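You operate a simulated robot arm through the tools that you are given. There is no shell and no other tool. Be economical: measure what you need, move in short steps, check, and stop when the job is done.

Carry out the task below with a simulated robot arm. There is one attempt and no reset: what you move stays moved.

JOB
Fetch the grey bobbin and set it on the yellow puck. Take the brass weight and put it on the yellow card. Fetch the blue swatch and set it on the top of the steel table. Take the white bobbin on the top of the test bench and put it away on the top of the cone table. Take the shade meter and leave it on the white sample order card. Count the yarn tangles on the top of the test bench, then put as many of the brown tubes from the top of the test bench on the top of the sample bench. Pull the low door open. The order is free.

Only the result counts: the job must be done as asked and must still hold three seconds after the hand-in. Knocking over, shifting, dropping, spilling or breaking anything else fails it.

ROBOT AND FRAMES
A 7-joint arm with a two-finger parallel gripper on a trunk, on a base that drives. Base frame: it is fixed to the floor where the robot stands at the start and does not move with it; the origin is under the middle of the robot, x ahead of it, y to its left, z up; the surface under the hand at the start is at about z = 78. Readings come in cm, rad, newtons and seconds.
Its first joint turns from -2.897 to 2.897 rad. Places, roughly: blue swatch [25, 500, 75]; brass weight [75, 450, 75]; brown tube [-125, 475, 100]; brown tube (7x7x24 cm) [-140, 500, 90]; grey bobbin (4x4x4 cm) [50, -10, 80]; low door [-460, 30, 120]; sample order card [-200, 475, 75]; shade meter [-150, 500, 100]; top of the cone table [80, 0, 80]; top of the sample bench [50, 470, 80]; top of the steel table [-50, 470, 80]; white bobbin (4x4x4 cm) [-120, 500, 90]; yarn tangle (8x6x5 cm) [-150, 460, 90]; yellow card [-25, 475, 75]; yellow puck [-50, 450, 75]. Payload 3.43 kg.
Tool frame: the origin (TCP) lies between the finger pads and is the grasp point; the fingertips stand 3 cm ahead of it; z points along the fingers, y is the line along which they close. The gripper opens to 9.4 cm. The fingers are 2.8 cm wide and 1 cm thick; the gripper's body (5 by 9.6 cm) begins 5.5 cm behind the TCP.
Orientation is that of the tool frame in the base frame, as [roll, pitch, yaw] about the fixed x, y, z axes, in that order (R = Rz(yaw) Ry(pitch) Rx(roll)). With the fingers straight down and closing along the base's y, the tool's x points along the base's -x, its y along +y and its z along -z.

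CONTROLS
- The arm moves only by the tool move_arm. Its argument "targets" is text: rows parted by semicolons, each of 7 numbers parted by spaces: the shift along the tool's x, y, z in units of 20 mm (1.0 is 20 mm), then the turn, a rotation vector about the tool's x, y, z in units of 4 degrees (1.0 is 4 degrees), then the finger opening in m, from 0 to 0.094. In form: x y z rx ry rz jaw; .... A call has 1 to 12 rows; each row shifts and turns the commanded pose from where the row before left it, along the tool's axes as they then stand. A call with a number of a shift or a turn outside -1 to 1 is refused whole. A row lasts 0.2 s, in which the tool goes at most 5 cm and 0.15 rad; a call with a longer step from one row to the next is refused whole, and so is a gripper value outside its range. Where a pose cannot be reached the arm comes as near as it can. A force on the tool above 40 N (or 10 N above the force at the start of the call, whichever is more), or a blocked arm, ends the call early, and 0.2 s more pass. The fingers move at their own pace (about 4.5 cm/s each) and stop on an object; they squeeze with about 24 N. The grip force told is the motor's: it shows also when the fingers shut on nothing. Time passes only in rows, and 0.2 s behind the last, so rows that do not move let the fingers close. It gives the time, the measured TCP pose, the force on the tool (base axes), the opening and the grip force at its end, in the units of the frame above (readings bear some noise), with the torque about the TCP (base axes, N m) and any sound that the robot's microphone picked up.
- Cameras (640 x 400 px; columns grow to the right, rows downward): "scene" is now at [3.12, 23.4, 138.73]; the picture's right is [-0.21, -0.98, 0.00], its down [-0.65, 0.14, -0.75] and it looks along [0.73, -0.16, -0.66] (base axes); focal length 284 px, centre (320, 200). "wrist" rides on the gripper at [7.6, 1.4, -10.3] in the tool frame; the picture's right is [-0.18, 0.98, 0.00], its down [-0.75, -0.14, -0.64] and it looks along [-0.63, -0.12, 0.77] (tool axes); focal length 243 px, centre (320, 200). There is no depth. A picture from a camera that has moved, and an enlarged one, comes with that camera's place and axes in the base frame and with its lens. The place of the scene camera against the robot may be out by one fixed shift of up to 1.8 cm in any direction.
- get_image(camera): a new picture of that camera. No time passes.
- steer(legs): drives the robot by 1 to 6 legs, each [ahead, turn to the left] in cm and rad, along the robot's own axes; the way and the turn of a leg run together, so that a leg with both is an arc; at most 150 cm and 3.142 rad a leg. The arm and the cameras ride along, it lands a little off, and it stops where it bumps. It gives what a move gives.
- head_to(pan, tilt): turns the head with the scene camera to pan (to the left, within 2.094 rad either way) and tilt (down, from -0.506 to 1.204), counted from straight ahead of the robot. It gives what a move gives.
- close_up(camera, box): a new picture of the part [left, top, right, bottom] of that camera's present view, enlarged. No time passes.
- hand_in(): hands the job in; it is judged then, once.

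Go step by step. Nothing tells you exact positions but the pictures and the camera data: compare them with the known pose of the tool, close in by small moves and look again before you grip or let go. The budget is 217 turns and 218 pictures, counting those below and the enlarged ones. Unless the task says otherwise, let go and move clear before handing in.

The tools are called after "Call:" by a JSON object that holds its "method" and its "body". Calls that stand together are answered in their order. move_arm: Moves the arm, as the interface text tells. Its arguments: {"type":"object","properties":{"targets":{"type":"string"}},"required":["targets"]} The other tools are called the same way: steer (legs) drives the base; head_to (pan, tilt) turns the head that bears the scene camera; get_image (camera) takes a picture; close_up (camera, box) takes an enlarged picture of a part of a camera's view; hand_in () hands the job in.

At the start:

```text
clock: 0.0
eef_pos: [55.57, 22.99, 103.07]
ee_rot: [-3.141, 0.001, 3.137]
wrist_force: [-0.7, 1.3, -0.1]
wrist_torque: [-0.01, 0.0, -0.01]
grip_width: 9.39
finger_force: 0.1
robot x, y, heading: [-0.08, 1.09, 0.001]
head pan, tilt: [-0.215, 0.724]
```

scene: 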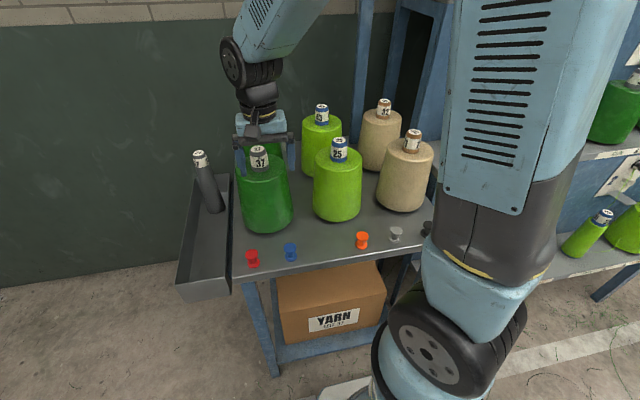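
wrist: 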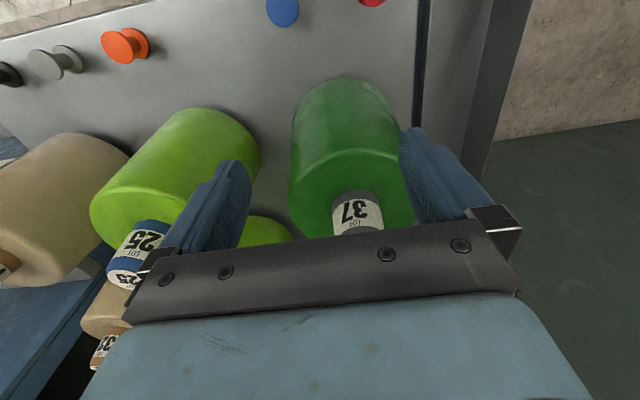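

I see the cone table with small bobbins along its near edge; the grey one is near [50,-10]. I'll look closer at it and glance to the left where the other tables are.

Call:
{"method": "close_up", "body": {"camera": "scene", "box": [220, 180, 480, 342]}}

Call:
{"method": "head_to", "body": {"pan": 1.57, "tilt": 0.2}}

Call:
{"method": "get_image", "body": {"camera": "scene"}}

Call:
{"method": "head_to", "body": {"pan": 2.094, "tilt": 0.2}}

Call:
{"method": "get_image", "body": {"camera": "scene"}}

```text
2.46 times, centred on (350, 261) of scene
camera zoom: at [3.12, 23.4, 138.73], right [-0.21, -0.98, 0.0], down [-0.65, 0.14, -0.75], along [0.73, -0.16, -0.66], focal length 698 px, centre (246, 50)
```

zoom: 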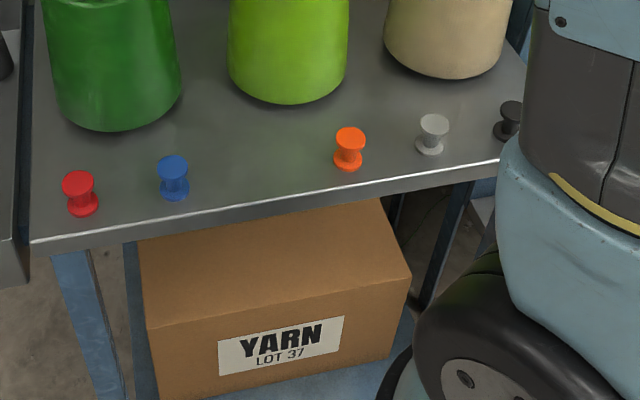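

```text
clock: 1.8
eef_pos: [55.52, 22.89, 103.16]
ee_rot: [-3.141, -0.001, 3.135]
wrist_force: [-0.6, 0.5, -0.3]
wrist_torque: [0.02, -0.02, 0.01]
grip_width: 9.41
finger_force: 0.1
robot x, y, heading: [-0.12, 0.65, -0.004]
head pan, tilt: [1.571, 0.201]
```

```text
214 pictures are left
camera scene: at [-5.07, 34.51, 143.48], right [1.0, 0.0, 0.0], down [0.0, -0.2, -0.98], along [0.0, 0.98, -0.2], focal length 284 px, centre (320, 200)
```

scene: 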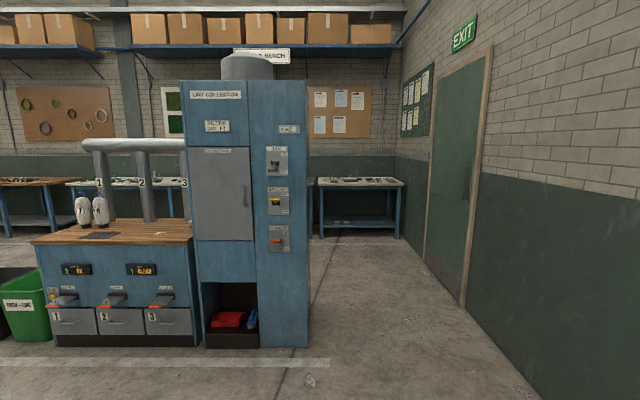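

```text
clock: 2.7
eef_pos: [55.4, 23.13, 103.18]
ee_rot: [-3.14, 0.001, 3.136]
wrist_force: [0.1, -0.6, 0.2]
wrist_torque: [-0.01, -0.02, 0.01]
grip_width: 9.39
finger_force: 0.1
robot x, y, heading: [0.21, 0.93, 0.004]
head pan, tilt: [2.094, 0.201]
```

```text
213 pictures are left
camera scene: at [-9.73, 33.26, 143.48], right [0.87, 0.5, 0.0], down [0.1, -0.17, -0.98], along [-0.49, 0.85, -0.2], focal length 284 px, centre (320, 200)
```

scene: 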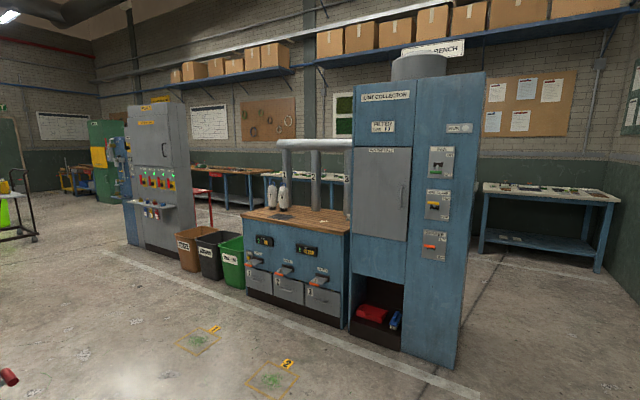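

The grey bobbin works out to about [50,-9], just inside minimum reach. I'll raise the hand, back up 15 cm, and look again.

Call:
{"method": "move_arm", "body": {"targets": "0 0 -1 0 0 0 0.094; 0 0 -1 0 0 0 0.094; 0 0 -1 0 0 0 0.094; 0 0 -1 0 0 0 0.094"}}

Call:
{"method": "steer", "body": {"legs": [[-17, 0]]}}

Call:
{"method": "head_to", "body": {"pan": -0.2, "tilt": 0.724}}

Call:
{"method": "get_image", "body": {"camera": "scene"}}

Call:
{"method": "get_image", "body": {"camera": "wrist"}}

```text
clock: 3.7
eef_pos: [55.5, 22.83, 111.18]
ee_rot: [3.141, 0.001, 3.135]
wrist_force: [0.8, -0.6, 0.1]
wrist_torque: [0.02, 0.01, 0.01]
grip_width: 9.41
finger_force: 0.1
robot x, y, heading: [-0.09, 0.98, 0.003]
head pan, tilt: [2.094, 0.201]
```

```text
clock: 5.2
eef_pos: [38.57, 22.96, 111.05]
ee_rot: [-3.141, 0.0, 3.137]
wrist_force: [0.4, -0.2, 0.1]
wrist_torque: [0.0, 0.03, -0.01]
grip_width: 9.41
finger_force: 0.0
robot x, y, heading: [-17.09, 0.83, -0.002]
head pan, tilt: [2.094, 0.201]
```

```text
clock: 7.3
eef_pos: [38.49, 22.91, 111.1]
ee_rot: [-3.141, 0.001, 3.136]
wrist_force: [-0.9, -0.2, 0.4]
wrist_torque: [0.01, -0.02, -0.02]
grip_width: 9.4
finger_force: 0.1
robot x, y, heading: [-17.4, 0.85, -0.001]
head pan, tilt: [-0.201, 0.724]
```

```text
212 pictures are left
camera scene: at [-13.83, 23.52, 138.73], right [-0.2, -0.98, 0.0], down [-0.65, 0.13, -0.75], along [0.73, -0.15, -0.66], focal length 284 px, centre (320, 200)
```

scene: 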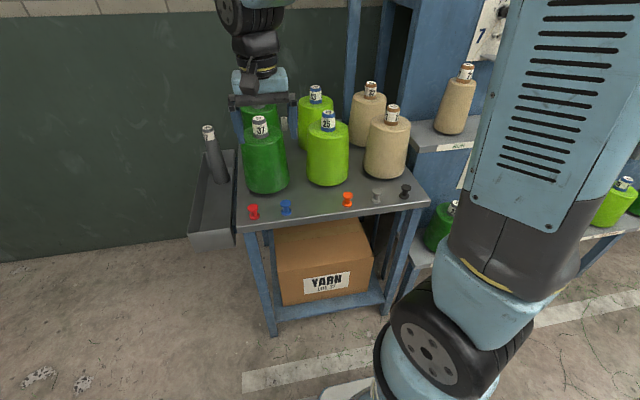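

```text
211 pictures are left
camera wrist: at [30.98, 24.46, 121.37], right [0.19, 0.98, 0.0], down [0.75, -0.14, 0.64], along [0.63, -0.12, -0.77], focal length 243 px, centre (320, 200)
```

wrist: 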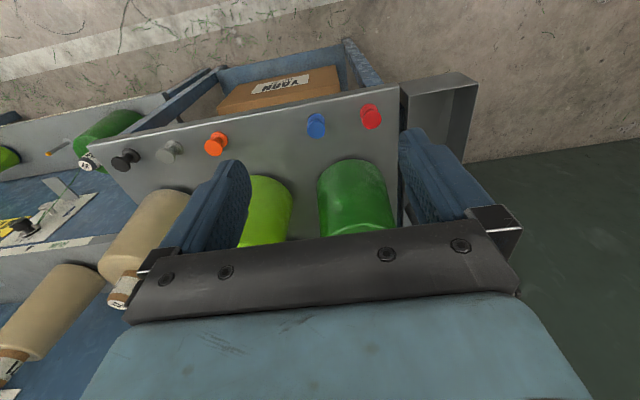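

The grey bobbin is near [48.3,-7.7]. Moving sideways first with the hand high, then above it.

Call:
{"method": "move_arm", "body": {"targets": "0 -1 0 0 0 0 0.094; 0 -1 0 0 0 0 0.094; 0 -1 0 0 0 0 0.094; 0 -1 0 0 0 0 0.094; 0 -1 0 0 0 0 0.094; 0 -1 0 0 0 0 0.094; 0 -1 0 0 0 0 0.094; 0 -1 0 0 0 0 0.094; 0 -1 0 0 0 0 0.094; 0 -1 0 0 0 0 0.094; 0 -1 0 0 0 0 0.094; 0 -1 0 0 0 0 0.094"}}

Call:
{"method": "move_arm", "body": {"targets": "-1 -1 0 0 0 0 0.094; -1 -1 0 0 0 0 0.094; -1 -1 0 0 0 0 0.094; -0.5 -0.3 1 0 0 0 0.094; 0 0 1 0 0 0 0.094; 0 0 1 0 0 0 0.094; 0 0 1 0 0 0 0.094"}}

Call:
{"method": "get_image", "body": {"camera": "scene"}}

Call:
{"method": "get_image", "body": {"camera": "wrist"}}

```text
clock: 9.9
eef_pos: [38.64, -0.99, 111.03]
ee_rot: [3.141, -0.001, 3.136]
wrist_force: [0.0, 0.0, 0.8]
wrist_torque: [0.03, 0.01, 0.0]
grip_width: 9.4
finger_force: 0.0
robot x, y, heading: [-17.0, 1.12, -0.002]
head pan, tilt: [-0.201, 0.724]
```

```text
clock: 11.5
eef_pos: [45.28, -7.69, 102.93]
ee_rot: [-3.14, 0.0, 3.136]
wrist_force: [-0.7, 1.0, 0.0]
wrist_torque: [0.04, -0.01, 0.0]
grip_width: 9.4
finger_force: 0.1
robot x, y, heading: [-16.77, 1.31, -0.004]
head pan, tilt: [-0.201, 0.724]
```

```text
210 pictures are left
camera scene: at [-13.84, 23.52, 138.73], right [-0.2, -0.98, 0.0], down [-0.65, 0.13, -0.75], along [0.73, -0.15, -0.66], focal length 284 px, centre (320, 200)
```

scene: 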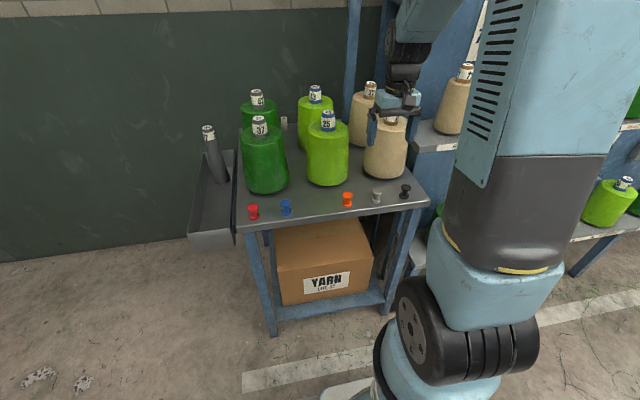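

```text
209 pictures are left
camera wrist: at [37.65, -6.18, 113.29], right [0.19, 0.98, 0.0], down [0.75, -0.14, 0.64], along [0.63, -0.12, -0.77], focal length 243 px, centre (320, 200)
```

wrist: 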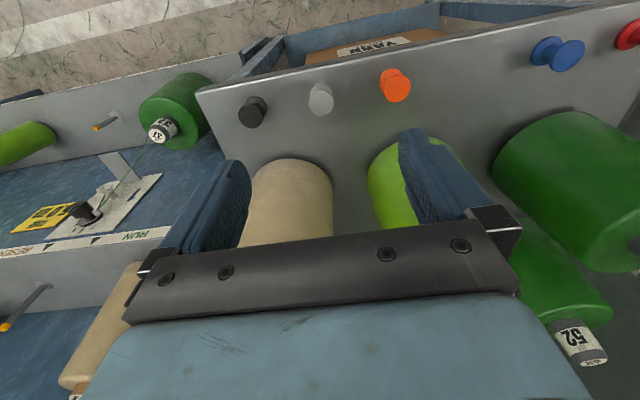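

Wrist view puts it at about [47.7,-8.1]. Correct and come down partly.

Call:
{"method": "move_arm", "body": {"targets": "-0.6 -0.08 0 0 0 0 0.094; -0.6 -0.08 0 0 0 0 0.094; 0 0 1 0 0 0 0.094; 0 0 1 0 0 0 0.094; 0 0 1 0 0 0 0.094; 0 0 1 0 0 0 0.094; 0 0 1 0 0 0 0.094; 0 0 1 0 0 0 0.094"}}

Call:
{"method": "get_image", "body": {"camera": "scene"}}

Call:
{"method": "get_image", "body": {"camera": "wrist"}}

```text
clock: 13.3
eef_pos: [47.8, -7.96, 91.1]
ee_rot: [-3.141, -0.002, 3.138]
wrist_force: [-0.3, -0.3, -0.1]
wrist_torque: [0.01, -0.01, 0.05]
grip_width: 9.4
finger_force: 0.0
robot x, y, heading: [-16.71, 1.0, -0.0]
head pan, tilt: [-0.201, 0.724]
```

```text
208 pictures are left
camera scene: at [-13.83, 23.52, 138.73], right [-0.2, -0.98, 0.0], down [-0.65, 0.13, -0.75], along [0.73, -0.15, -0.66], focal length 284 px, centre (320, 200)
```

scene: 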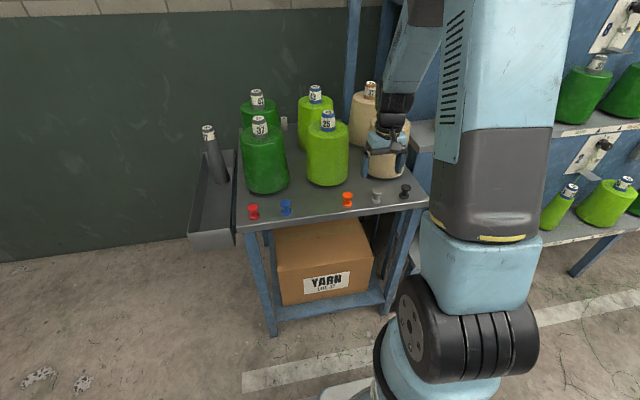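

```text
207 pictures are left
camera wrist: at [40.21, -6.52, 101.32], right [0.19, 0.98, 0.0], down [0.75, -0.14, 0.64], along [0.63, -0.12, -0.77], focal length 243 px, centre (320, 200)
```

wrist: 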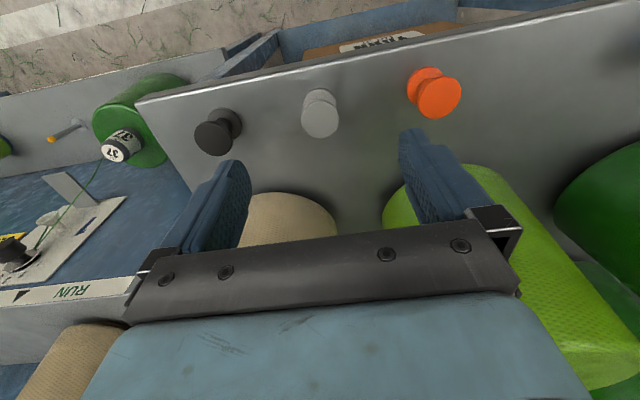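

Aligned. Going down 9.5 cm and closing.

Call:
{"method": "move_arm", "body": {"targets": "0 0 1 0 0 0 0.094; 0 0 1 0 0 0 0.094; 0 0 1 0 0 0 0.094; 0 0 1 0 0 0 0.094; 0 0 0.7 0 0 0 0.094; 0 0 0 0 0 0 0.03; 0 0 0 0 0 0 0.03; 0 0 0 0 0 0 0.03; 0 0 0 0 0 0 0.03; 0 0 0 0 0 0 0.03"}}

Call:
{"method": "get_image", "body": {"camera": "wrist"}}

```text
clock: 15.5
eef_pos: [47.79, -7.98, 81.62]
ee_rot: [-3.14, -0.001, 3.135]
wrist_force: [-0.1, -0.7, -0.5]
wrist_torque: [0.0, -0.01, 0.0]
grip_width: 3.1
finger_force: 0.5
robot x, y, heading: [-16.75, 1.12, -0.001]
head pan, tilt: [-0.201, 0.724]
```

```text
206 pictures are left
camera wrist: at [40.21, -6.55, 91.89], right [0.19, 0.98, 0.0], down [0.75, -0.14, 0.64], along [0.63, -0.12, -0.77], focal length 243 px, centre (320, 200)
```

wrist: 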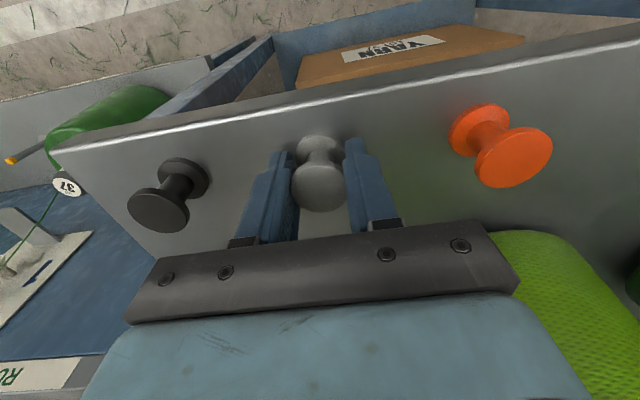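

The bobbin stands between the fingers (flange about 2.8 cm wide). Closing fully.

Call:
{"method": "move_arm", "body": {"targets": "0.15 0 0 0 0 0 0.03; 0 0 0 0 0 0 0.01; 0 0 0 0 0 0 0.01; 0 0 0 0 0 0 0.01; 0 0 0 0 0 0 0.01"}}

```text
clock: 16.7
eef_pos: [47.57, -8.11, 81.72]
ee_rot: [-3.14, 0.0, 3.136]
wrist_force: [0.9, 0.0, 0.3]
wrist_torque: [0.02, -0.02, 0.02]
grip_width: 3.06
finger_force: 23.9
robot x, y, heading: [-17.41, 0.57, -0.002]
head pan, tilt: [-0.201, 0.724]
```

Gripped. Lift straight up.

Call:
{"method": "move_arm", "body": {"targets": "0 0 -1 0 0 0 0.01; 0 0 -1 0 0 0 0.01; 0 0 -1 0 0 0 0.01; 0 0 -1 0 0 0 0.01; 0 0 -1 0 0 0 0.01; 0 0 -1 0 0 0 0.01; 0 0 -1 0 0 0 0.01; 0 0 -1 0 0 0 0.01; 0 0 -1 0 0 0 0.01; 0 0 -1 0 0 0 0.01; 0 0 -1 0 0 0 0.01; 0 0 -1 0 0 0 0.01"}}

Call:
{"method": "get_image", "body": {"camera": "wrist"}}

Call:
{"method": "get_image", "body": {"camera": "scene"}}

```text
clock: 19.3
eef_pos: [47.42, -8.12, 105.59]
ee_rot: [-3.141, -0.002, 3.137]
wrist_force: [0.8, 0.8, -1.3]
wrist_torque: [0.02, 0.03, 0.0]
grip_width: 3.04
finger_force: 23.9
robot x, y, heading: [-16.81, 0.99, -0.004]
head pan, tilt: [-0.201, 0.724]
```

```text
205 pictures are left
camera wrist: at [39.93, -6.6, 115.91], right [0.19, 0.98, 0.0], down [0.75, -0.15, 0.64], along [0.63, -0.12, -0.77], focal length 243 px, centre (320, 200)
```

wrist: 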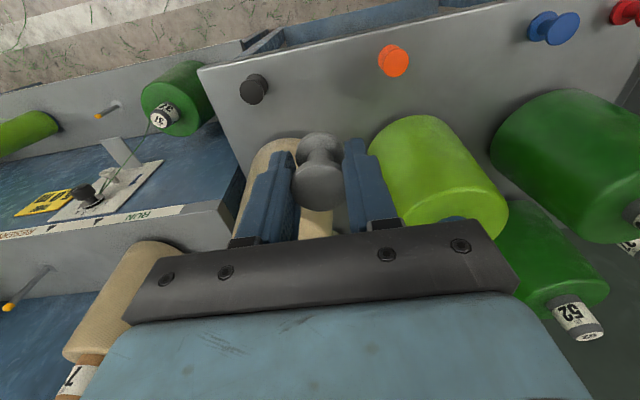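

```text
204 pictures are left
camera scene: at [-13.8, 23.51, 138.73], right [-0.2, -0.98, 0.0], down [-0.65, 0.13, -0.75], along [0.73, -0.15, -0.66], focal length 284 px, centre (320, 200)
```

scene: 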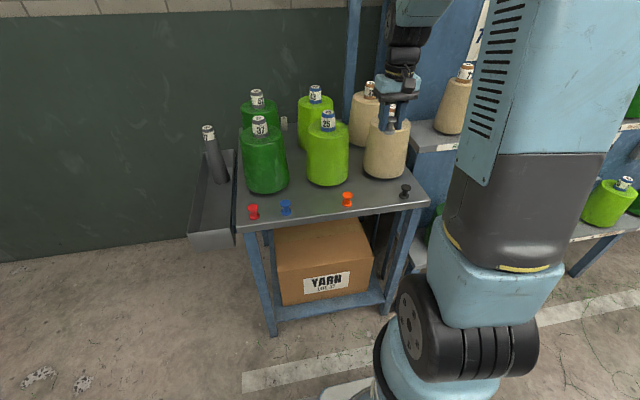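

Bobbin is held. Backing away from the table, turning left and driving toward the corridor to the benches.

Call:
{"method": "steer", "body": {"legs": [[-45, 0], [0, 0.98]]}}

Call:
{"method": "head_to", "body": {"pan": 0, "tilt": 0.35}}

Call:
{"method": "get_image", "body": {"camera": "scene"}}

```text
clock: 21.7
eef_pos: [10.83, -8.76, 105.89]
ee_rot: [3.141, 0.002, 3.131]
wrist_force: [-0.3, -0.2, 0.1]
wrist_torque: [0.02, -0.01, 0.02]
grip_width: 3.06
finger_force: 23.5
robot x, y, heading: [-53.72, 1.04, -0.005]
head pan, tilt: [-0.201, 0.724]
stopped in leg 1: the robot was blocked; the commanded pose is now the measured one
```

```text
clock: 22.6
eef_pos: [10.89, -8.7, 105.78]
ee_rot: [-3.141, 0.002, 3.13]
wrist_force: [0.2, 0.4, 0.0]
wrist_torque: [0.01, -0.02, -0.01]
grip_width: 3.1
finger_force: 23.9
robot x, y, heading: [-53.76, 0.75, -0.006]
head pan, tilt: [0.0, 0.351]
```

```text
203 pictures are left
camera scene: at [-49.16, 24.91, 142.07], right [-0.01, -1.0, 0.0], down [-0.34, 0.0, -0.94], along [0.94, -0.01, -0.34], focal length 284 px, centre (320, 200)
```

scene: 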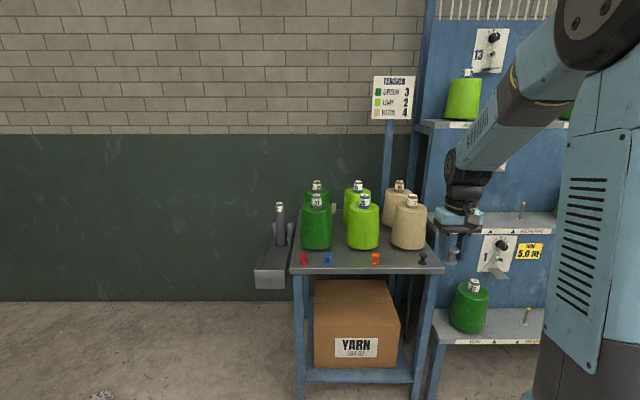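

I bumped into something behind; looking back on both sides before going further.

Call:
{"method": "steer", "body": {"legs": [[10, 0]]}}

Call:
{"method": "head_to", "body": {"pan": 2.094, "tilt": 0.7}}

Call:
{"method": "get_image", "body": {"camera": "scene"}}

Call:
{"method": "head_to", "body": {"pan": -2.094, "tilt": 0.7}}

Call:
{"method": "get_image", "body": {"camera": "scene"}}

```text
clock: 23.7
eef_pos: [21.2, -8.86, 105.74]
ee_rot: [-3.141, 0.0, 3.13]
wrist_force: [-0.1, -0.1, 0.3]
wrist_torque: [0.0, 0.04, -0.01]
grip_width: 3.08
finger_force: 24.0
robot x, y, heading: [-43.51, 1.01, -0.001]
head pan, tilt: [0.0, 0.351]
```

```text
clock: 25.7
eef_pos: [21.09, -8.85, 105.88]
ee_rot: [-3.141, 0.002, 3.13]
wrist_force: [-0.7, 0.5, 0.1]
wrist_torque: [-0.01, -0.05, -0.01]
grip_width: 3.06
finger_force: 23.8
robot x, y, heading: [-43.35, 0.61, -0.005]
head pan, tilt: [2.094, 0.7]
```

```text
202 pictures are left
camera scene: at [-52.45, 32.3, 138.94], right [0.87, 0.49, 0.0], down [0.32, -0.56, -0.77], along [-0.38, 0.67, -0.64], focal length 284 px, centre (320, 200)
```

scene: 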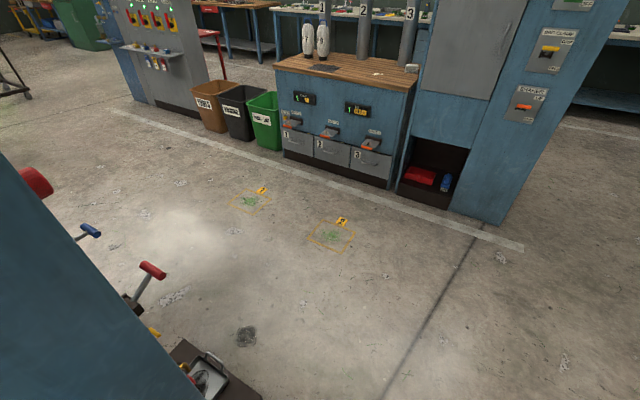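

```text
clock: 29.1
eef_pos: [21.17, -8.8, 105.97]
ee_rot: [-3.14, 0.002, 3.129]
wrist_force: [0.3, 0.0, -0.3]
wrist_torque: [0.0, -0.01, 0.05]
grip_width: 3.04
finger_force: 24.1
robot x, y, heading: [-43.81, 0.88, -0.005]
head pan, tilt: [-2.094, 0.7]
```

```text
201 pictures are left
camera scene: at [-52.56, 17.58, 138.94], right [-0.86, 0.51, 0.0], down [0.33, 0.56, -0.77], along [-0.39, -0.66, -0.64], focal length 284 px, centre (320, 200)
```

scene: 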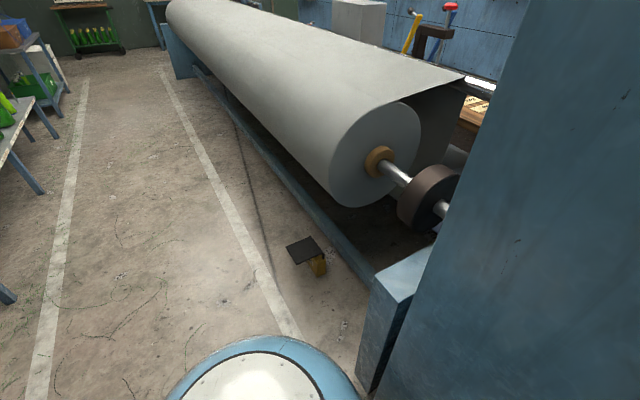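

Behind is a fixed loom frame; the floor to the north is free. Turning toward the corridor and driving on.

Call:
{"method": "steer", "body": {"legs": [[0, 1.0], [150, 0], [0, 0.571]]}}

Call:
{"method": "head_to", "body": {"pan": 0, "tilt": 0.35}}

Call:
{"method": "get_image", "body": {"camera": "scene"}}

```text
clock: 32.5
eef_pos: [-0.61, 50.2, 105.92]
ee_rot: [-3.139, 0.002, -2.15]
wrist_force: [0.5, -0.6, 0.7]
wrist_torque: [0.07, 0.02, 0.0]
grip_width: 3.05
finger_force: 24.4
robot x, y, heading: [-37.36, -2.44, 1.016]
head pan, tilt: [-2.094, 0.7]
stopped in leg 1: the robot was blocked; the commanded pose is now the measured one
```

```text
clock: 34.5
eef_pos: [-0.63, 50.31, 106.1]
ee_rot: [-3.138, 0.0, -2.15]
wrist_force: [0.6, -0.1, -0.2]
wrist_torque: [0.01, -0.01, 0.04]
grip_width: 3.05
finger_force: 23.7
robot x, y, heading: [-37.62, -2.41, 1.018]
head pan, tilt: [0.0, 0.351]
```

```text
200 pictures are left
camera scene: at [-55.04, 13.29, 142.08], right [0.85, -0.53, 0.0], down [-0.18, -0.29, -0.94], along [0.49, 0.8, -0.34], focal length 284 px, centre (320, 200)
```

scene: 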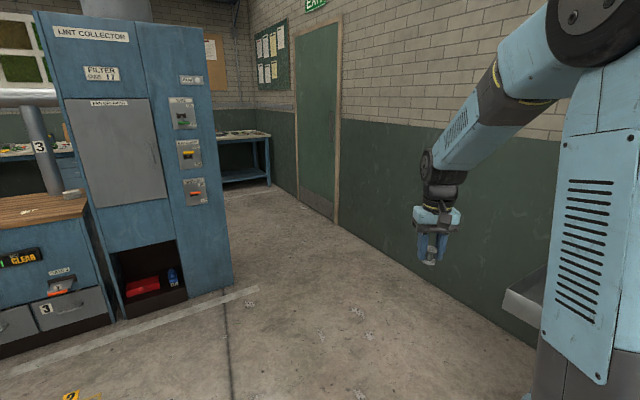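

The turn brushed the frame again but the heading is right. Driving ahead toward the corridor.

Call:
{"method": "steer", "body": {"legs": [[150, 0], [0, 0.553]]}}

Call:
{"method": "get_image", "body": {"camera": "scene"}}

```text
clock: 43.9
eef_pos: [50.78, 189.59, 105.9]
ee_rot: [-3.14, 0.002, -1.632]
wrist_force: [0.2, -0.5, -0.4]
wrist_torque: [0.01, -0.02, -0.01]
grip_width: 3.07
finger_force: 23.8
robot x, y, heading: [48.8, 125.23, 1.53]
head pan, tilt: [0.0, 0.351]
```

```text
199 pictures are left
camera scene: at [26.07, 130.19, 142.08], right [1.0, -0.04, 0.0], down [-0.01, -0.34, -0.94], along [0.04, 0.94, -0.34], focal length 284 px, centre (320, 200)
```

scene: 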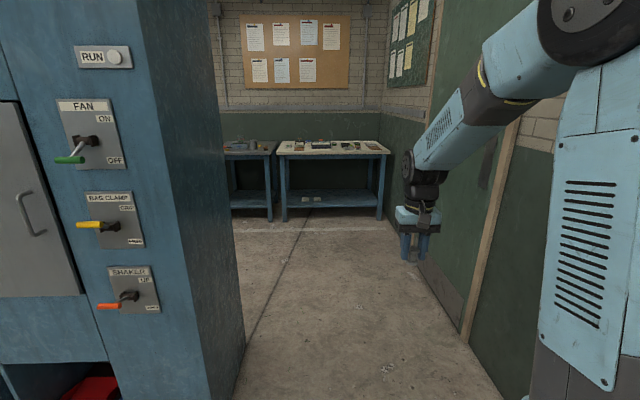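

Clear corridor; the two benches are ahead. Driving on north.

Call:
{"method": "steer", "body": {"legs": [[150, 0.04], [75, 0]]}}

Call:
{"method": "head_to", "body": {"pan": 0.3, "tilt": 0.5}}

Call:
{"method": "get_image", "body": {"camera": "scene"}}

```text
clock: 55.1
eef_pos: [46.8, 413.58, 105.98]
ee_rot: [-3.141, 0.0, -1.565]
wrist_force: [-0.4, -0.8, -0.6]
wrist_torque: [-0.02, 0.03, 0.0]
grip_width: 3.08
finger_force: 24.5
robot x, y, heading: [48.91, 349.05, 1.594]
head pan, tilt: [0.0, 0.351]
```

```text
clock: 55.9
eef_pos: [46.79, 413.51, 106.14]
ee_rot: [-3.14, 0.001, -1.565]
wrist_force: [0.9, 0.0, -0.1]
wrist_torque: [0.01, 0.0, 0.03]
grip_width: 3.07
finger_force: 24.0
robot x, y, heading: [48.73, 348.99, 1.595]
head pan, tilt: [0.3, 0.499]
```

```text
198 pictures are left
camera scene: at [23.54, 351.94, 140.71], right [0.95, 0.32, 0.0], down [0.15, -0.45, -0.88], along [-0.28, 0.83, -0.48], focal length 284 px, centre (320, 200)
```

scene: 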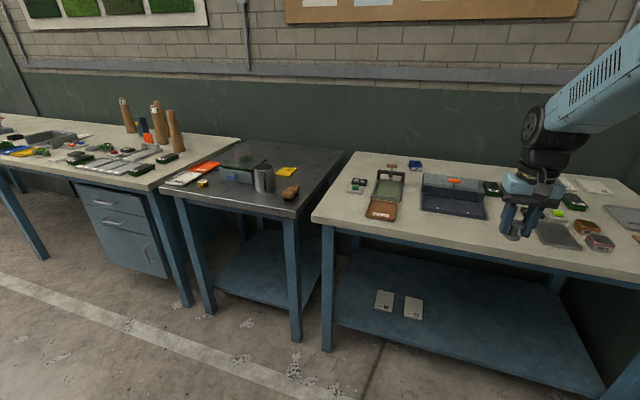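

Good overview of three benches. Zooming on each.

Call:
{"method": "close_up", "body": {"camera": "scene", "box": [150, 120, 350, 245]}}

Call:
{"method": "close_up", "body": {"camera": "scene", "box": [320, 140, 520, 265]}}

Call:
{"method": "close_up", "body": {"camera": "scene", "box": [0, 80, 220, 217]}}

Call:
{"method": "close_up", "body": {"camera": "scene", "box": [460, 140, 640, 260]}}

```text
3.20 times, centred on (250, 182) of scene
camera zoom: at [23.54, 351.94, 140.71], right [0.95, 0.32, 0.0], down [0.15, -0.45, -0.88], along [-0.28, 0.83, -0.48], focal length 907 px, centre (544, 256)
```

zoom: 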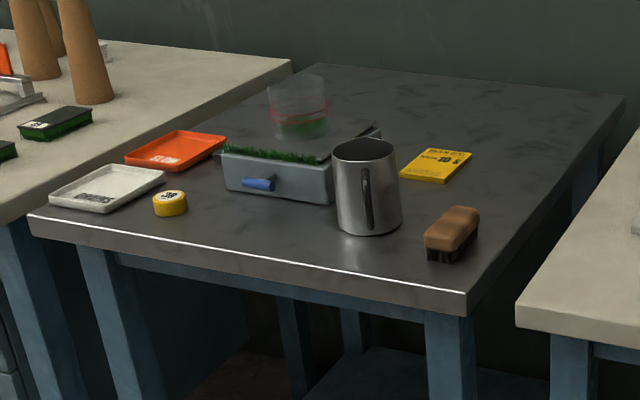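

```text
3.20 times, centred on (420, 202) of scene
camera zoom: at [23.54, 351.94, 140.71], right [0.95, 0.32, 0.0], down [0.15, -0.45, -0.88], along [-0.28, 0.83, -0.48], focal length 907 px, centre (0, 192)
```

zoom: 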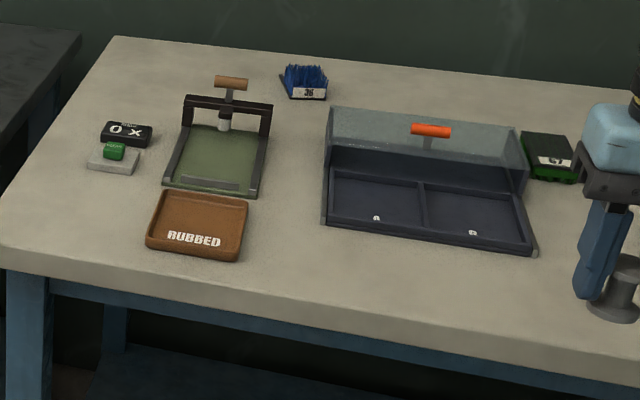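

```text
2.91 times, centred on (110, 148) of scene
camera zoom: at [23.54, 351.94, 140.71], right [0.95, 0.32, 0.0], down [0.15, -0.45, -0.88], along [-0.28, 0.83, -0.48], focal length 825 px, centre (931, 350)
```

zoom: 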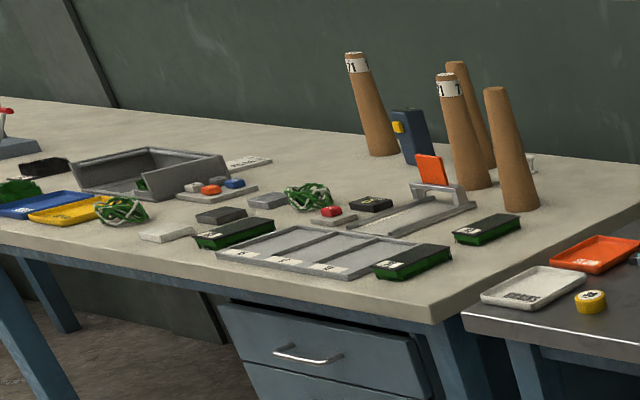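

```text
3.33 times, centred on (550, 200) of scene
camera zoom: at [23.54, 351.94, 140.71], right [0.95, 0.32, 0.0], down [0.15, -0.45, -0.88], along [-0.28, 0.83, -0.48], focal length 945 px, centre (-447, 200)
```

zoom: 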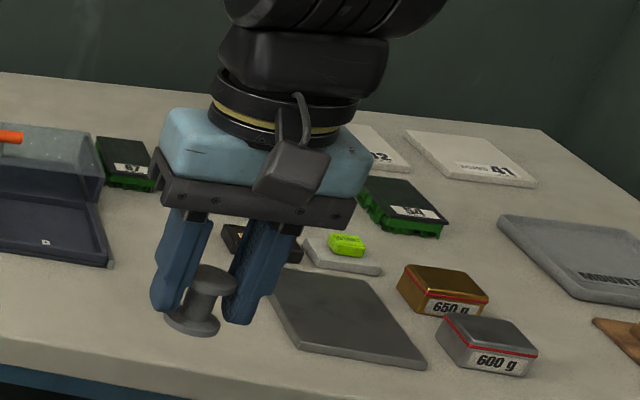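

Identified: yellow puck at about [-73,455] on the steel table, yellow card to its right, brass weight (650 g), blue swatch, four cone tubes. Driving over to the steel table.

Call:
{"method": "steer", "body": {"legs": [[0, 1.547], [112, 0], [0, -1.571]]}}

Call:
{"method": "head_to", "body": {"pan": 0, "tilt": 0.6}}

Call:
{"method": "get_image", "body": {"camera": "scene"}}

```text
clock: 59.3
eef_pos: [-10.16, 375.96, 106.21]
ee_rot: [-3.14, 0.001, -0.451]
wrist_force: [0.4, 0.9, -0.2]
wrist_torque: [-0.04, 0.0, 0.03]
grip_width: 3.08
finger_force: 23.9
robot x, y, heading: [52.08, 355.92, 2.748]
head pan, tilt: [0.3, 0.499]
stopped in leg 1: the robot was blocked; the commanded pose is now the measured one
```

```text
clock: 60.1
eef_pos: [-10.21, 375.86, 106.12]
ee_rot: [-3.141, 0.0, -0.45]
wrist_force: [0.2, 0.0, 0.7]
wrist_torque: [0.0, 0.01, -0.01]
grip_width: 3.07
finger_force: 24.0
robot x, y, heading: [52.3, 355.71, 2.747]
head pan, tilt: [0.0, 0.6]
```

```text
193 pictures are left
camera scene: at [41.13, 335.99, 139.8], right [0.38, 0.92, 0.0], down [0.52, -0.22, -0.82], along [-0.76, 0.32, -0.57], focal length 284 px, centre (320, 200)
```

scene: 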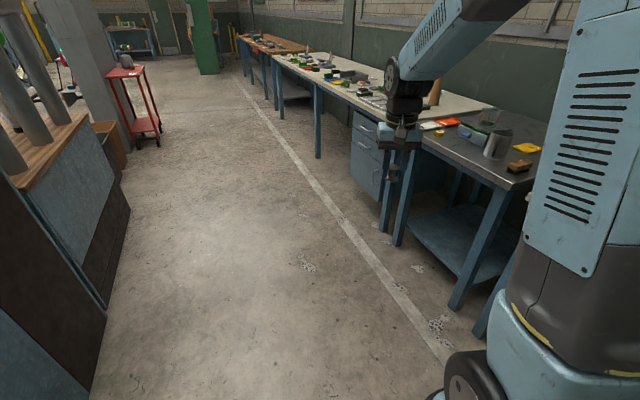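

The turn was blocked; looking around the base for what it touches.

Call:
{"method": "head_to", "body": {"pan": -2.09, "tilt": 0.9}}

Call:
{"method": "get_image", "body": {"camera": "scene"}}

Call:
{"method": "head_to", "body": {"pan": 2.09, "tilt": 0.9}}

Call:
{"method": "get_image", "body": {"camera": "scene"}}

```text
clock: 62.0
eef_pos: [-10.19, 375.82, 106.1]
ee_rot: [-3.139, 0.003, -0.452]
wrist_force: [0.2, 0.0, -0.3]
wrist_torque: [0.03, -0.01, 0.0]
grip_width: 3.08
finger_force: 24.3
robot x, y, heading: [52.06, 356.34, 2.751]
head pan, tilt: [-2.089, 0.901]
```

```text
192 pictures are left
camera scene: at [55.27, 337.22, 137.33], right [0.61, -0.79, 0.0], down [-0.62, -0.48, -0.62], along [0.49, 0.38, -0.78], focal length 284 px, centre (320, 200)
```

scene: 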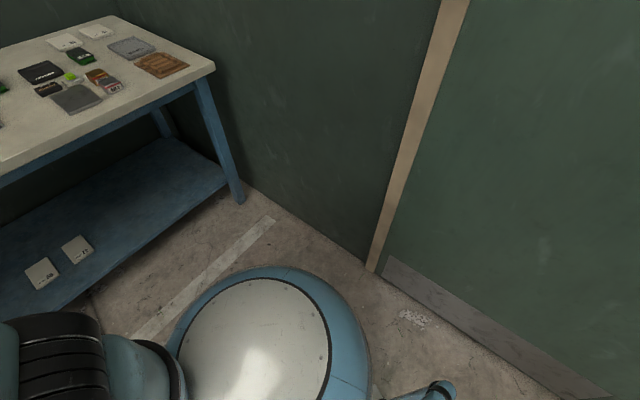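

```text
clock: 65.4
eef_pos: [-10.11, 375.93, 106.15]
ee_rot: [-3.14, 0.001, -0.449]
wrist_force: [0.8, 0.3, -0.1]
wrist_torque: [0.05, -0.02, 0.01]
grip_width: 3.06
finger_force: 24.3
robot x, y, heading: [52.1, 355.82, 2.749]
head pan, tilt: [2.089, 0.901]
```

```text
191 pictures are left
camera scene: at [50.23, 325.11, 137.33], right [-0.99, -0.12, 0.0], down [-0.1, 0.78, -0.62], along [0.08, -0.62, -0.78], focal length 284 px, centre (320, 200)
```

scene: 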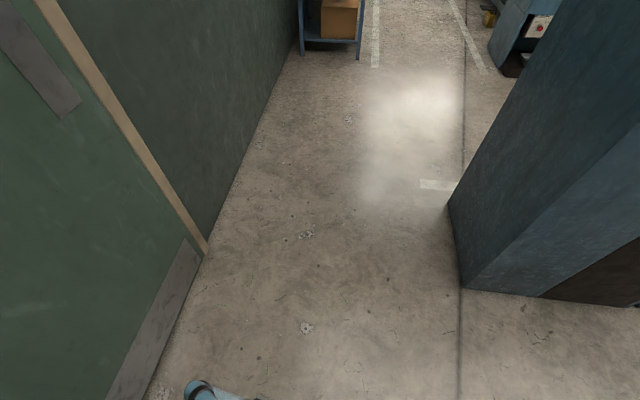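

Nothing obvious touches the base (walls are clear). I'll try to finish the turn in a smaller step.

Call:
{"method": "steer", "body": {"legs": [[0, 0.38]]}}

Call:
{"method": "head_to", "body": {"pan": -1.0, "tilt": 1.0}}

Call:
{"method": "get_image", "body": {"camera": "scene"}}

```text
clock: 67.1
eef_pos: [-13.28, 351.37, 106.08]
ee_rot: [-3.141, 0.004, -0.07]
wrist_force: [0.0, 0.0, -0.9]
wrist_torque: [-0.01, -0.02, 0.01]
grip_width: 3.08
finger_force: 23.9
robot x, y, heading: [51.81, 358.48, 3.12]
head pan, tilt: [2.089, 0.901]
```

```text
clock: 69.8
eef_pos: [-13.26, 351.42, 106.23]
ee_rot: [-3.139, 0.001, -0.07]
wrist_force: [-0.3, 0.4, -0.6]
wrist_torque: [0.02, 0.0, 0.05]
grip_width: 3.08
finger_force: 24.6
robot x, y, heading: [51.72, 358.3, 3.122]
head pan, tilt: [-1.0, 1.0]
```

```text
190 pictures are left
camera scene: at [54.64, 341.38, 136.6], right [0.85, 0.52, 0.0], down [0.44, -0.72, -0.54], along [-0.28, 0.46, -0.84], focal length 284 px, centre (320, 200)
```

scene: 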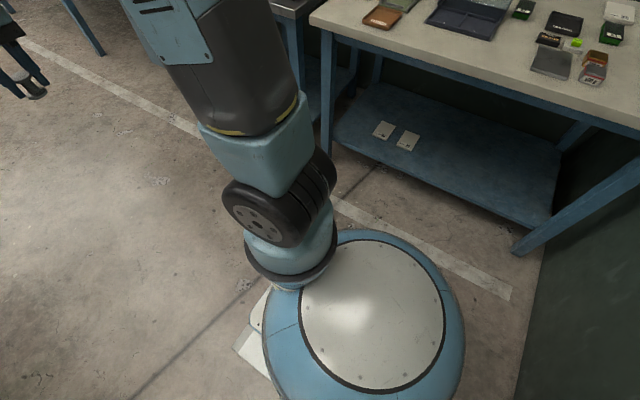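

Heading is now west. Driving along the benches and turning to face the steel table.

Call:
{"method": "steer", "body": {"legs": [[112, 0]]}}

Call:
{"method": "steer", "body": {"legs": [[0, -0.78]]}}

Call:
{"method": "steer", "body": {"legs": [[0, -0.78]]}}

Call:
{"method": "head_to", "body": {"pan": 0, "tilt": 0.6}}

Call:
{"method": "get_image", "body": {"camera": "scene"}}

```text
clock: 75.6
eef_pos: [-125.04, 355.93, 106.23]
ee_rot: [-3.141, 0.003, -0.088]
wrist_force: [0.4, 0.1, 0.0]
wrist_torque: [0.02, 0.0, 0.03]
grip_width: 3.06
finger_force: 23.6
robot x, y, heading: [-59.52, 361.62, 3.104]
head pan, tilt: [-1.0, 1.0]
```

```text
clock: 78.3
eef_pos: [-109.58, 404.28, 106.22]
ee_rot: [-3.14, 0.003, -0.882]
wrist_force: [-0.3, -0.2, -0.3]
wrist_torque: [0.0, 0.03, 0.03]
grip_width: 3.05
finger_force: 24.1
robot x, y, heading: [-63.26, 358.16, 2.31]
head pan, tilt: [-1.0, 1.0]
```

```text
clock: 81.0
eef_pos: [-62.86, 423.14, 106.32]
ee_rot: [-3.139, 0.003, -1.675]
wrist_force: [1.1, -0.2, -0.8]
wrist_torque: [0.0, -0.01, 0.02]
grip_width: 3.06
finger_force: 24.2
robot x, y, heading: [-68.89, 358.48, 1.529]
head pan, tilt: [-1.0, 1.0]
```

```text
clock: 82.3
eef_pos: [-62.88, 423.1, 106.38]
ee_rot: [-3.14, 0.002, -1.675]
wrist_force: [-0.1, -1.2, -0.5]
wrist_torque: [0.04, -0.04, 0.0]
grip_width: 3.05
finger_force: 24.1
robot x, y, heading: [-69.05, 358.02, 1.526]
head pan, tilt: [0.0, 0.6]
```

```text
189 pictures are left
camera scene: at [-91.42, 362.91, 139.8], right [1.0, -0.04, 0.0], down [-0.03, -0.57, -0.82], along [0.04, 0.82, -0.57], focal length 284 px, centre (320, 200)
```

scene: 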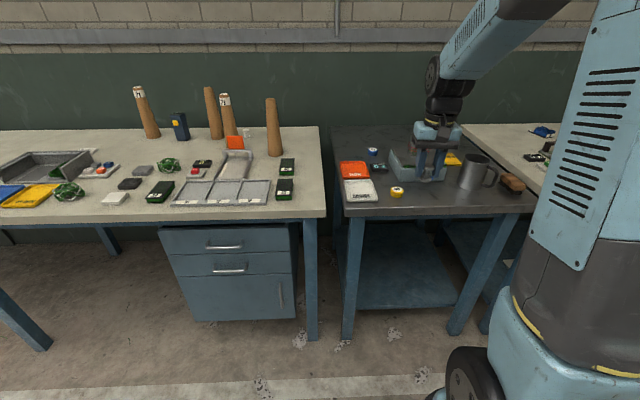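

The puck appears at about [-57,455] now (odometry shifted a bit). Driving 22 cm nearer and using the wrist camera.

Call:
{"method": "steer", "body": {"legs": [[22, 0]]}}

Call:
{"method": "get_image", "body": {"camera": "scene"}}

Call:
{"method": "get_image", "body": {"camera": "wrist"}}

```text
clock: 84.0
eef_pos: [-61.96, 445.45, 106.19]
ee_rot: [-3.14, 0.004, -1.675]
wrist_force: [-0.6, 0.6, 0.2]
wrist_torque: [-0.01, -0.01, -0.01]
grip_width: 3.03
finger_force: 24.2
robot x, y, heading: [-67.6, 380.86, 1.526]
head pan, tilt: [0.0, 0.6]
```

```text
188 pictures are left
camera scene: at [-90.46, 385.07, 139.8], right [1.0, -0.04, 0.0], down [-0.02, -0.56, -0.82], along [0.04, 0.82, -0.57], focal length 284 px, centre (320, 200)
```

scene: 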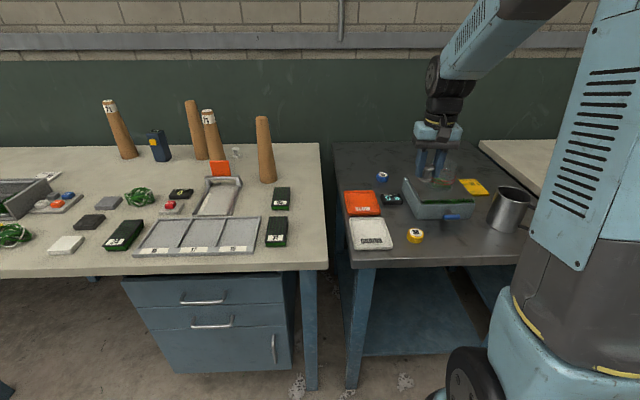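

```text
187 pictures are left
camera wrist: at [-64.18, 437.95, 116.58], right [-0.96, 0.28, 0.0], down [0.22, 0.73, 0.64], along [0.18, 0.62, -0.77], focal length 243 px, centre (320, 200)
```

wrist: 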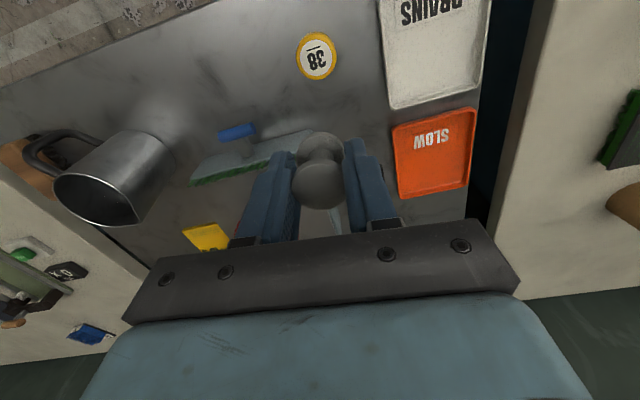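

Wrist view shows the puck ("38") almost straight below; its top seems to be at about z 85, so this table is higher. Shift slightly and come down 8 cm.

Call:
{"method": "move_arm", "body": {"targets": "0.6 0.06 0 0 0 0 0.01; 0.6 0.06 0 0 0 0 0.01; 0 0 1 0 0 0 0.01; 0 0 1 0 0 0 0.01; 0 0 1 0 0 0 0.01; 0 0 1 0 0 0 0.01"}}

Call:
{"method": "get_image", "body": {"camera": "wrist"}}

Call:
{"method": "get_image", "body": {"camera": "scene"}}

```text
clock: 85.4
eef_pos: [-62.34, 443.11, 98.38]
ee_rot: [-3.14, 0.004, -1.675]
wrist_force: [-0.1, -0.2, -0.2]
wrist_torque: [0.02, 0.01, 0.04]
grip_width: 3.04
finger_force: 23.4
robot x, y, heading: [-68.37, 380.32, 1.53]
head pan, tilt: [0.0, 0.6]
```

```text
186 pictures are left
camera wrist: at [-64.5, 435.58, 108.49], right [-0.96, 0.28, 0.0], down [0.22, 0.73, 0.64], along [0.18, 0.62, -0.77], focal length 243 px, centre (320, 200)
```

wrist: 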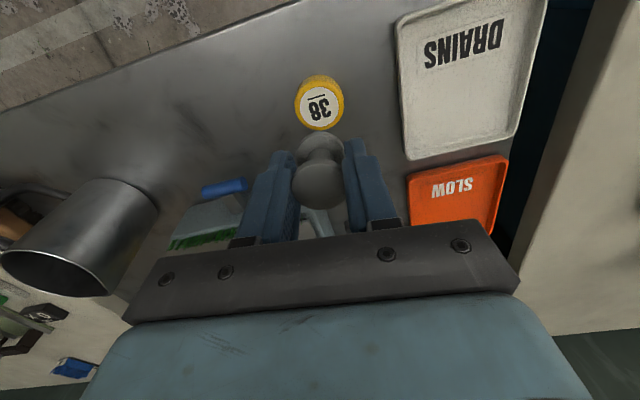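

```text
185 pictures are left
camera scene: at [-90.46, 385.06, 139.8], right [1.0, -0.04, 0.0], down [-0.02, -0.56, -0.82], along [0.04, 0.82, -0.57], focal length 284 px, centre (320, 200)
```

scene: 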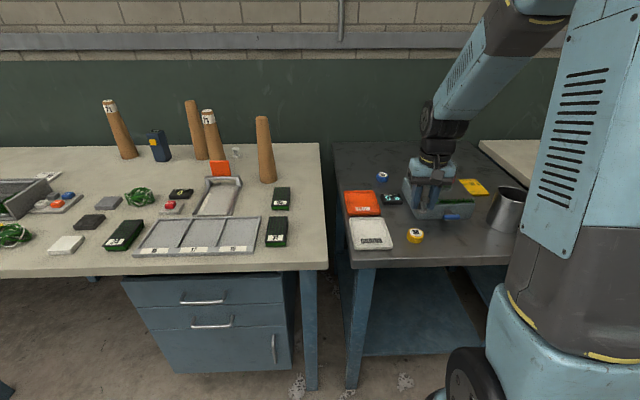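

Consistent: puck top near z 86, straight beneath. Down 5 cm more and look.

Call:
{"method": "move_arm", "body": {"targets": "0 0 1 0 0 0 0.01; 0 0 1 0 0 0 0.01; 0 0 0.6 0 0 0 0.01"}}

Call:
{"method": "get_image", "body": {"camera": "wrist"}}

Call:
{"method": "close_up", "body": {"camera": "scene", "box": [360, 150, 500, 260]}}

```text
clock: 86.2
eef_pos: [-62.33, 443.0, 93.19]
ee_rot: [-3.141, 0.002, -1.676]
wrist_force: [0.0, -0.7, -0.5]
wrist_torque: [0.01, 0.01, 0.0]
grip_width: 3.03
finger_force: 24.1
robot x, y, heading: [-67.96, 380.42, 1.53]
head pan, tilt: [0.0, 0.6]
```

```text
184 pictures are left
camera wrist: at [-64.52, 435.67, 103.39], right [-0.96, 0.29, 0.0], down [0.22, 0.73, 0.64], along [0.18, 0.62, -0.77], focal length 243 px, centre (320, 200)
```

wrist: 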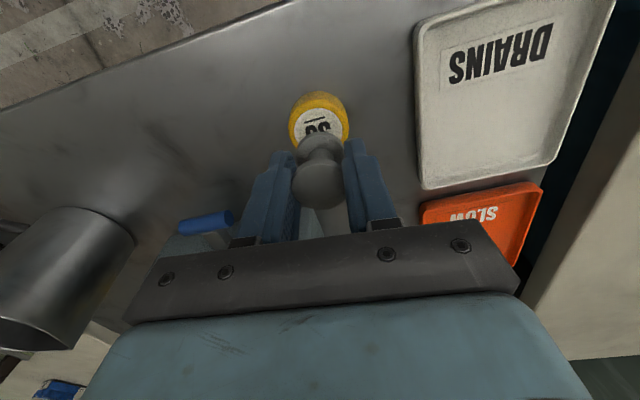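

```text
3.64 times, centred on (430, 205) of scene
camera zoom: at [-90.46, 385.07, 139.8], right [1.0, -0.04, 0.0], down [-0.02, -0.56, -0.82], along [0.04, 0.82, -0.57], focal length 1031 px, centre (-80, 182)
```

zoom: 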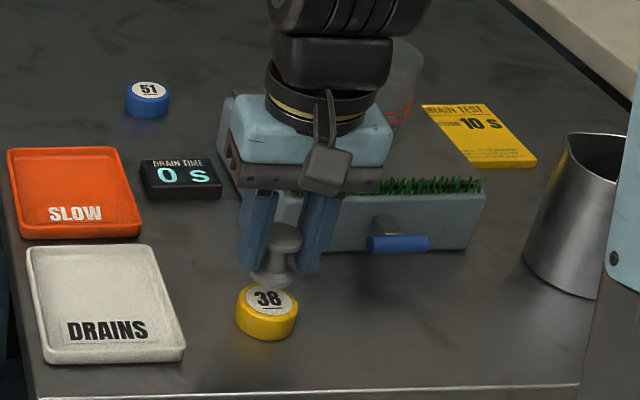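

Aligned over the puck. Lowering in small steps, watching force.

Call:
{"method": "move_arm", "body": {"targets": "0 0 0.5 0 0 0 0.01; 0 0 0.5 0 0 0 0.01; 0 0 0.4 0 0 0 0.01"}}

Call:
{"method": "get_image", "body": {"camera": "wrist"}}

Call:
{"method": "close_up", "body": {"camera": "scene", "box": [390, 190, 460, 250]}}

```text
clock: 87.0
eef_pos: [-62.34, 443.09, 90.42]
ee_rot: [-3.14, 0.004, -1.676]
wrist_force: [1.3, 3.1, 15.0]
wrist_torque: [0.15, -0.02, 0.03]
grip_width: 3.02
finger_force: 23.7
robot x, y, heading: [-67.72, 380.13, 1.525]
head pan, tilt: [0.0, 0.6]
```

```text
182 pictures are left
camera wrist: at [-64.55, 435.74, 100.7], right [-0.96, 0.28, 0.0], down [0.22, 0.73, 0.65], along [0.18, 0.62, -0.76], focal length 243 px, centre (320, 200)
```

wrist: 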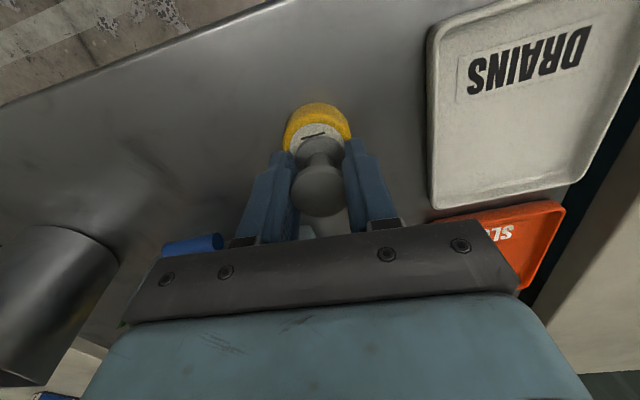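

```text
6.67 times, centred on (425, 220) of scene
camera zoom: at [-90.46, 385.03, 139.8], right [1.0, -0.04, 0.0], down [-0.02, -0.56, -0.82], along [0.04, 0.82, -0.57], focal length 1890 px, centre (-380, 67)
```

zoom: 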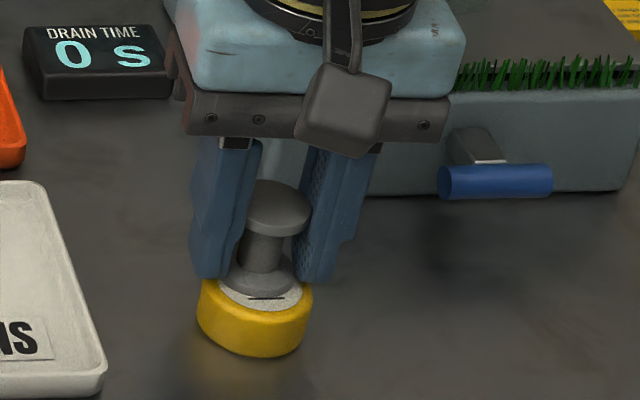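

The bobbin touches the puck but sits about 0.8 cm too far back. Lift a little, shift toward me, and lower again.

Call:
{"method": "move_arm", "body": {"targets": "0 0 -0.5 0 0 0 0.01; 0.4 0.1 0 0 0 0 0.01; 0 0 0 0 0 0 0.01; 0 0 0.45 0 0 0 0.01"}}

Call:
{"method": "close_up", "body": {"camera": "scene", "box": [390, 190, 460, 250]}}

Call:
{"method": "close_up", "body": {"camera": "wrist", "box": [260, 90, 380, 240]}}

```text
clock: 88.0
eef_pos: [-62.75, 442.22, 90.66]
ee_rot: [-3.139, 0.001, -1.676]
wrist_force: [-0.7, 0.8, 0.0]
wrist_torque: [0.0, 0.02, -0.01]
grip_width: 3.05
finger_force: 23.9
robot x, y, heading: [-67.73, 380.65, 1.532]
head pan, tilt: [0.0, 0.6]
```

```text
6.67 times, centred on (425, 220) of scene
camera zoom: at [-90.46, 385.07, 139.8], right [1.0, -0.04, 0.0], down [-0.02, -0.56, -0.82], along [0.04, 0.82, -0.57], focal length 1890 px, centre (-380, 67)
```

zoom: 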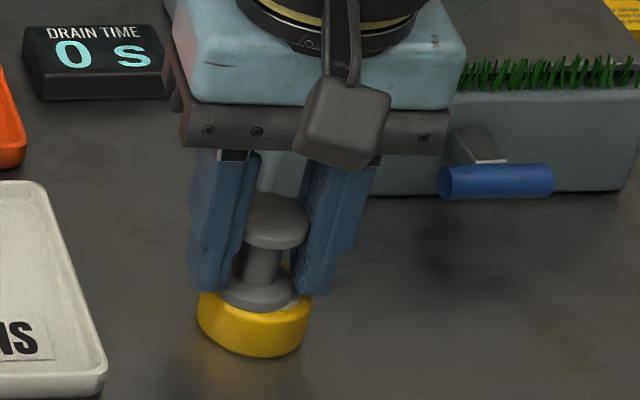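

```text
2.67 times, centred on (320, 165) of wrist
camera zoom: at [-64.94, 434.88, 100.79], right [-0.96, 0.29, 0.0], down [0.22, 0.73, 0.64], along [0.18, 0.62, -0.77], focal length 647 px, centre (320, 293)
```

zoom: 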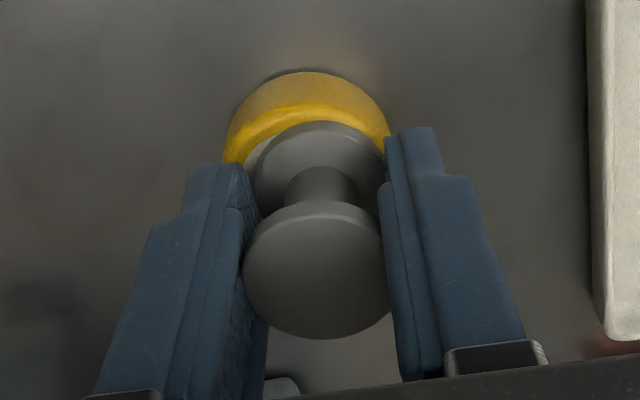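

Nearly centred. Small sideways trim, touch down.

Call:
{"method": "move_arm", "body": {"targets": "0 -0.12 0 0 0 0 0.01; 0 0 0.1 0 0 0 0.01; 0 0 0 0 0 0 0.01"}}

```text
clock: 88.8
eef_pos: [-62.62, 442.23, 90.33]
ee_rot: [-3.139, 0.002, -1.675]
wrist_force: [-1.1, 3.7, 18.5]
wrist_torque: [0.27, 0.06, 0.08]
grip_width: 3.03
finger_force: 24.3
robot x, y, heading: [-67.85, 380.64, 1.531]
head pan, tilt: [0.0, 0.6]
```

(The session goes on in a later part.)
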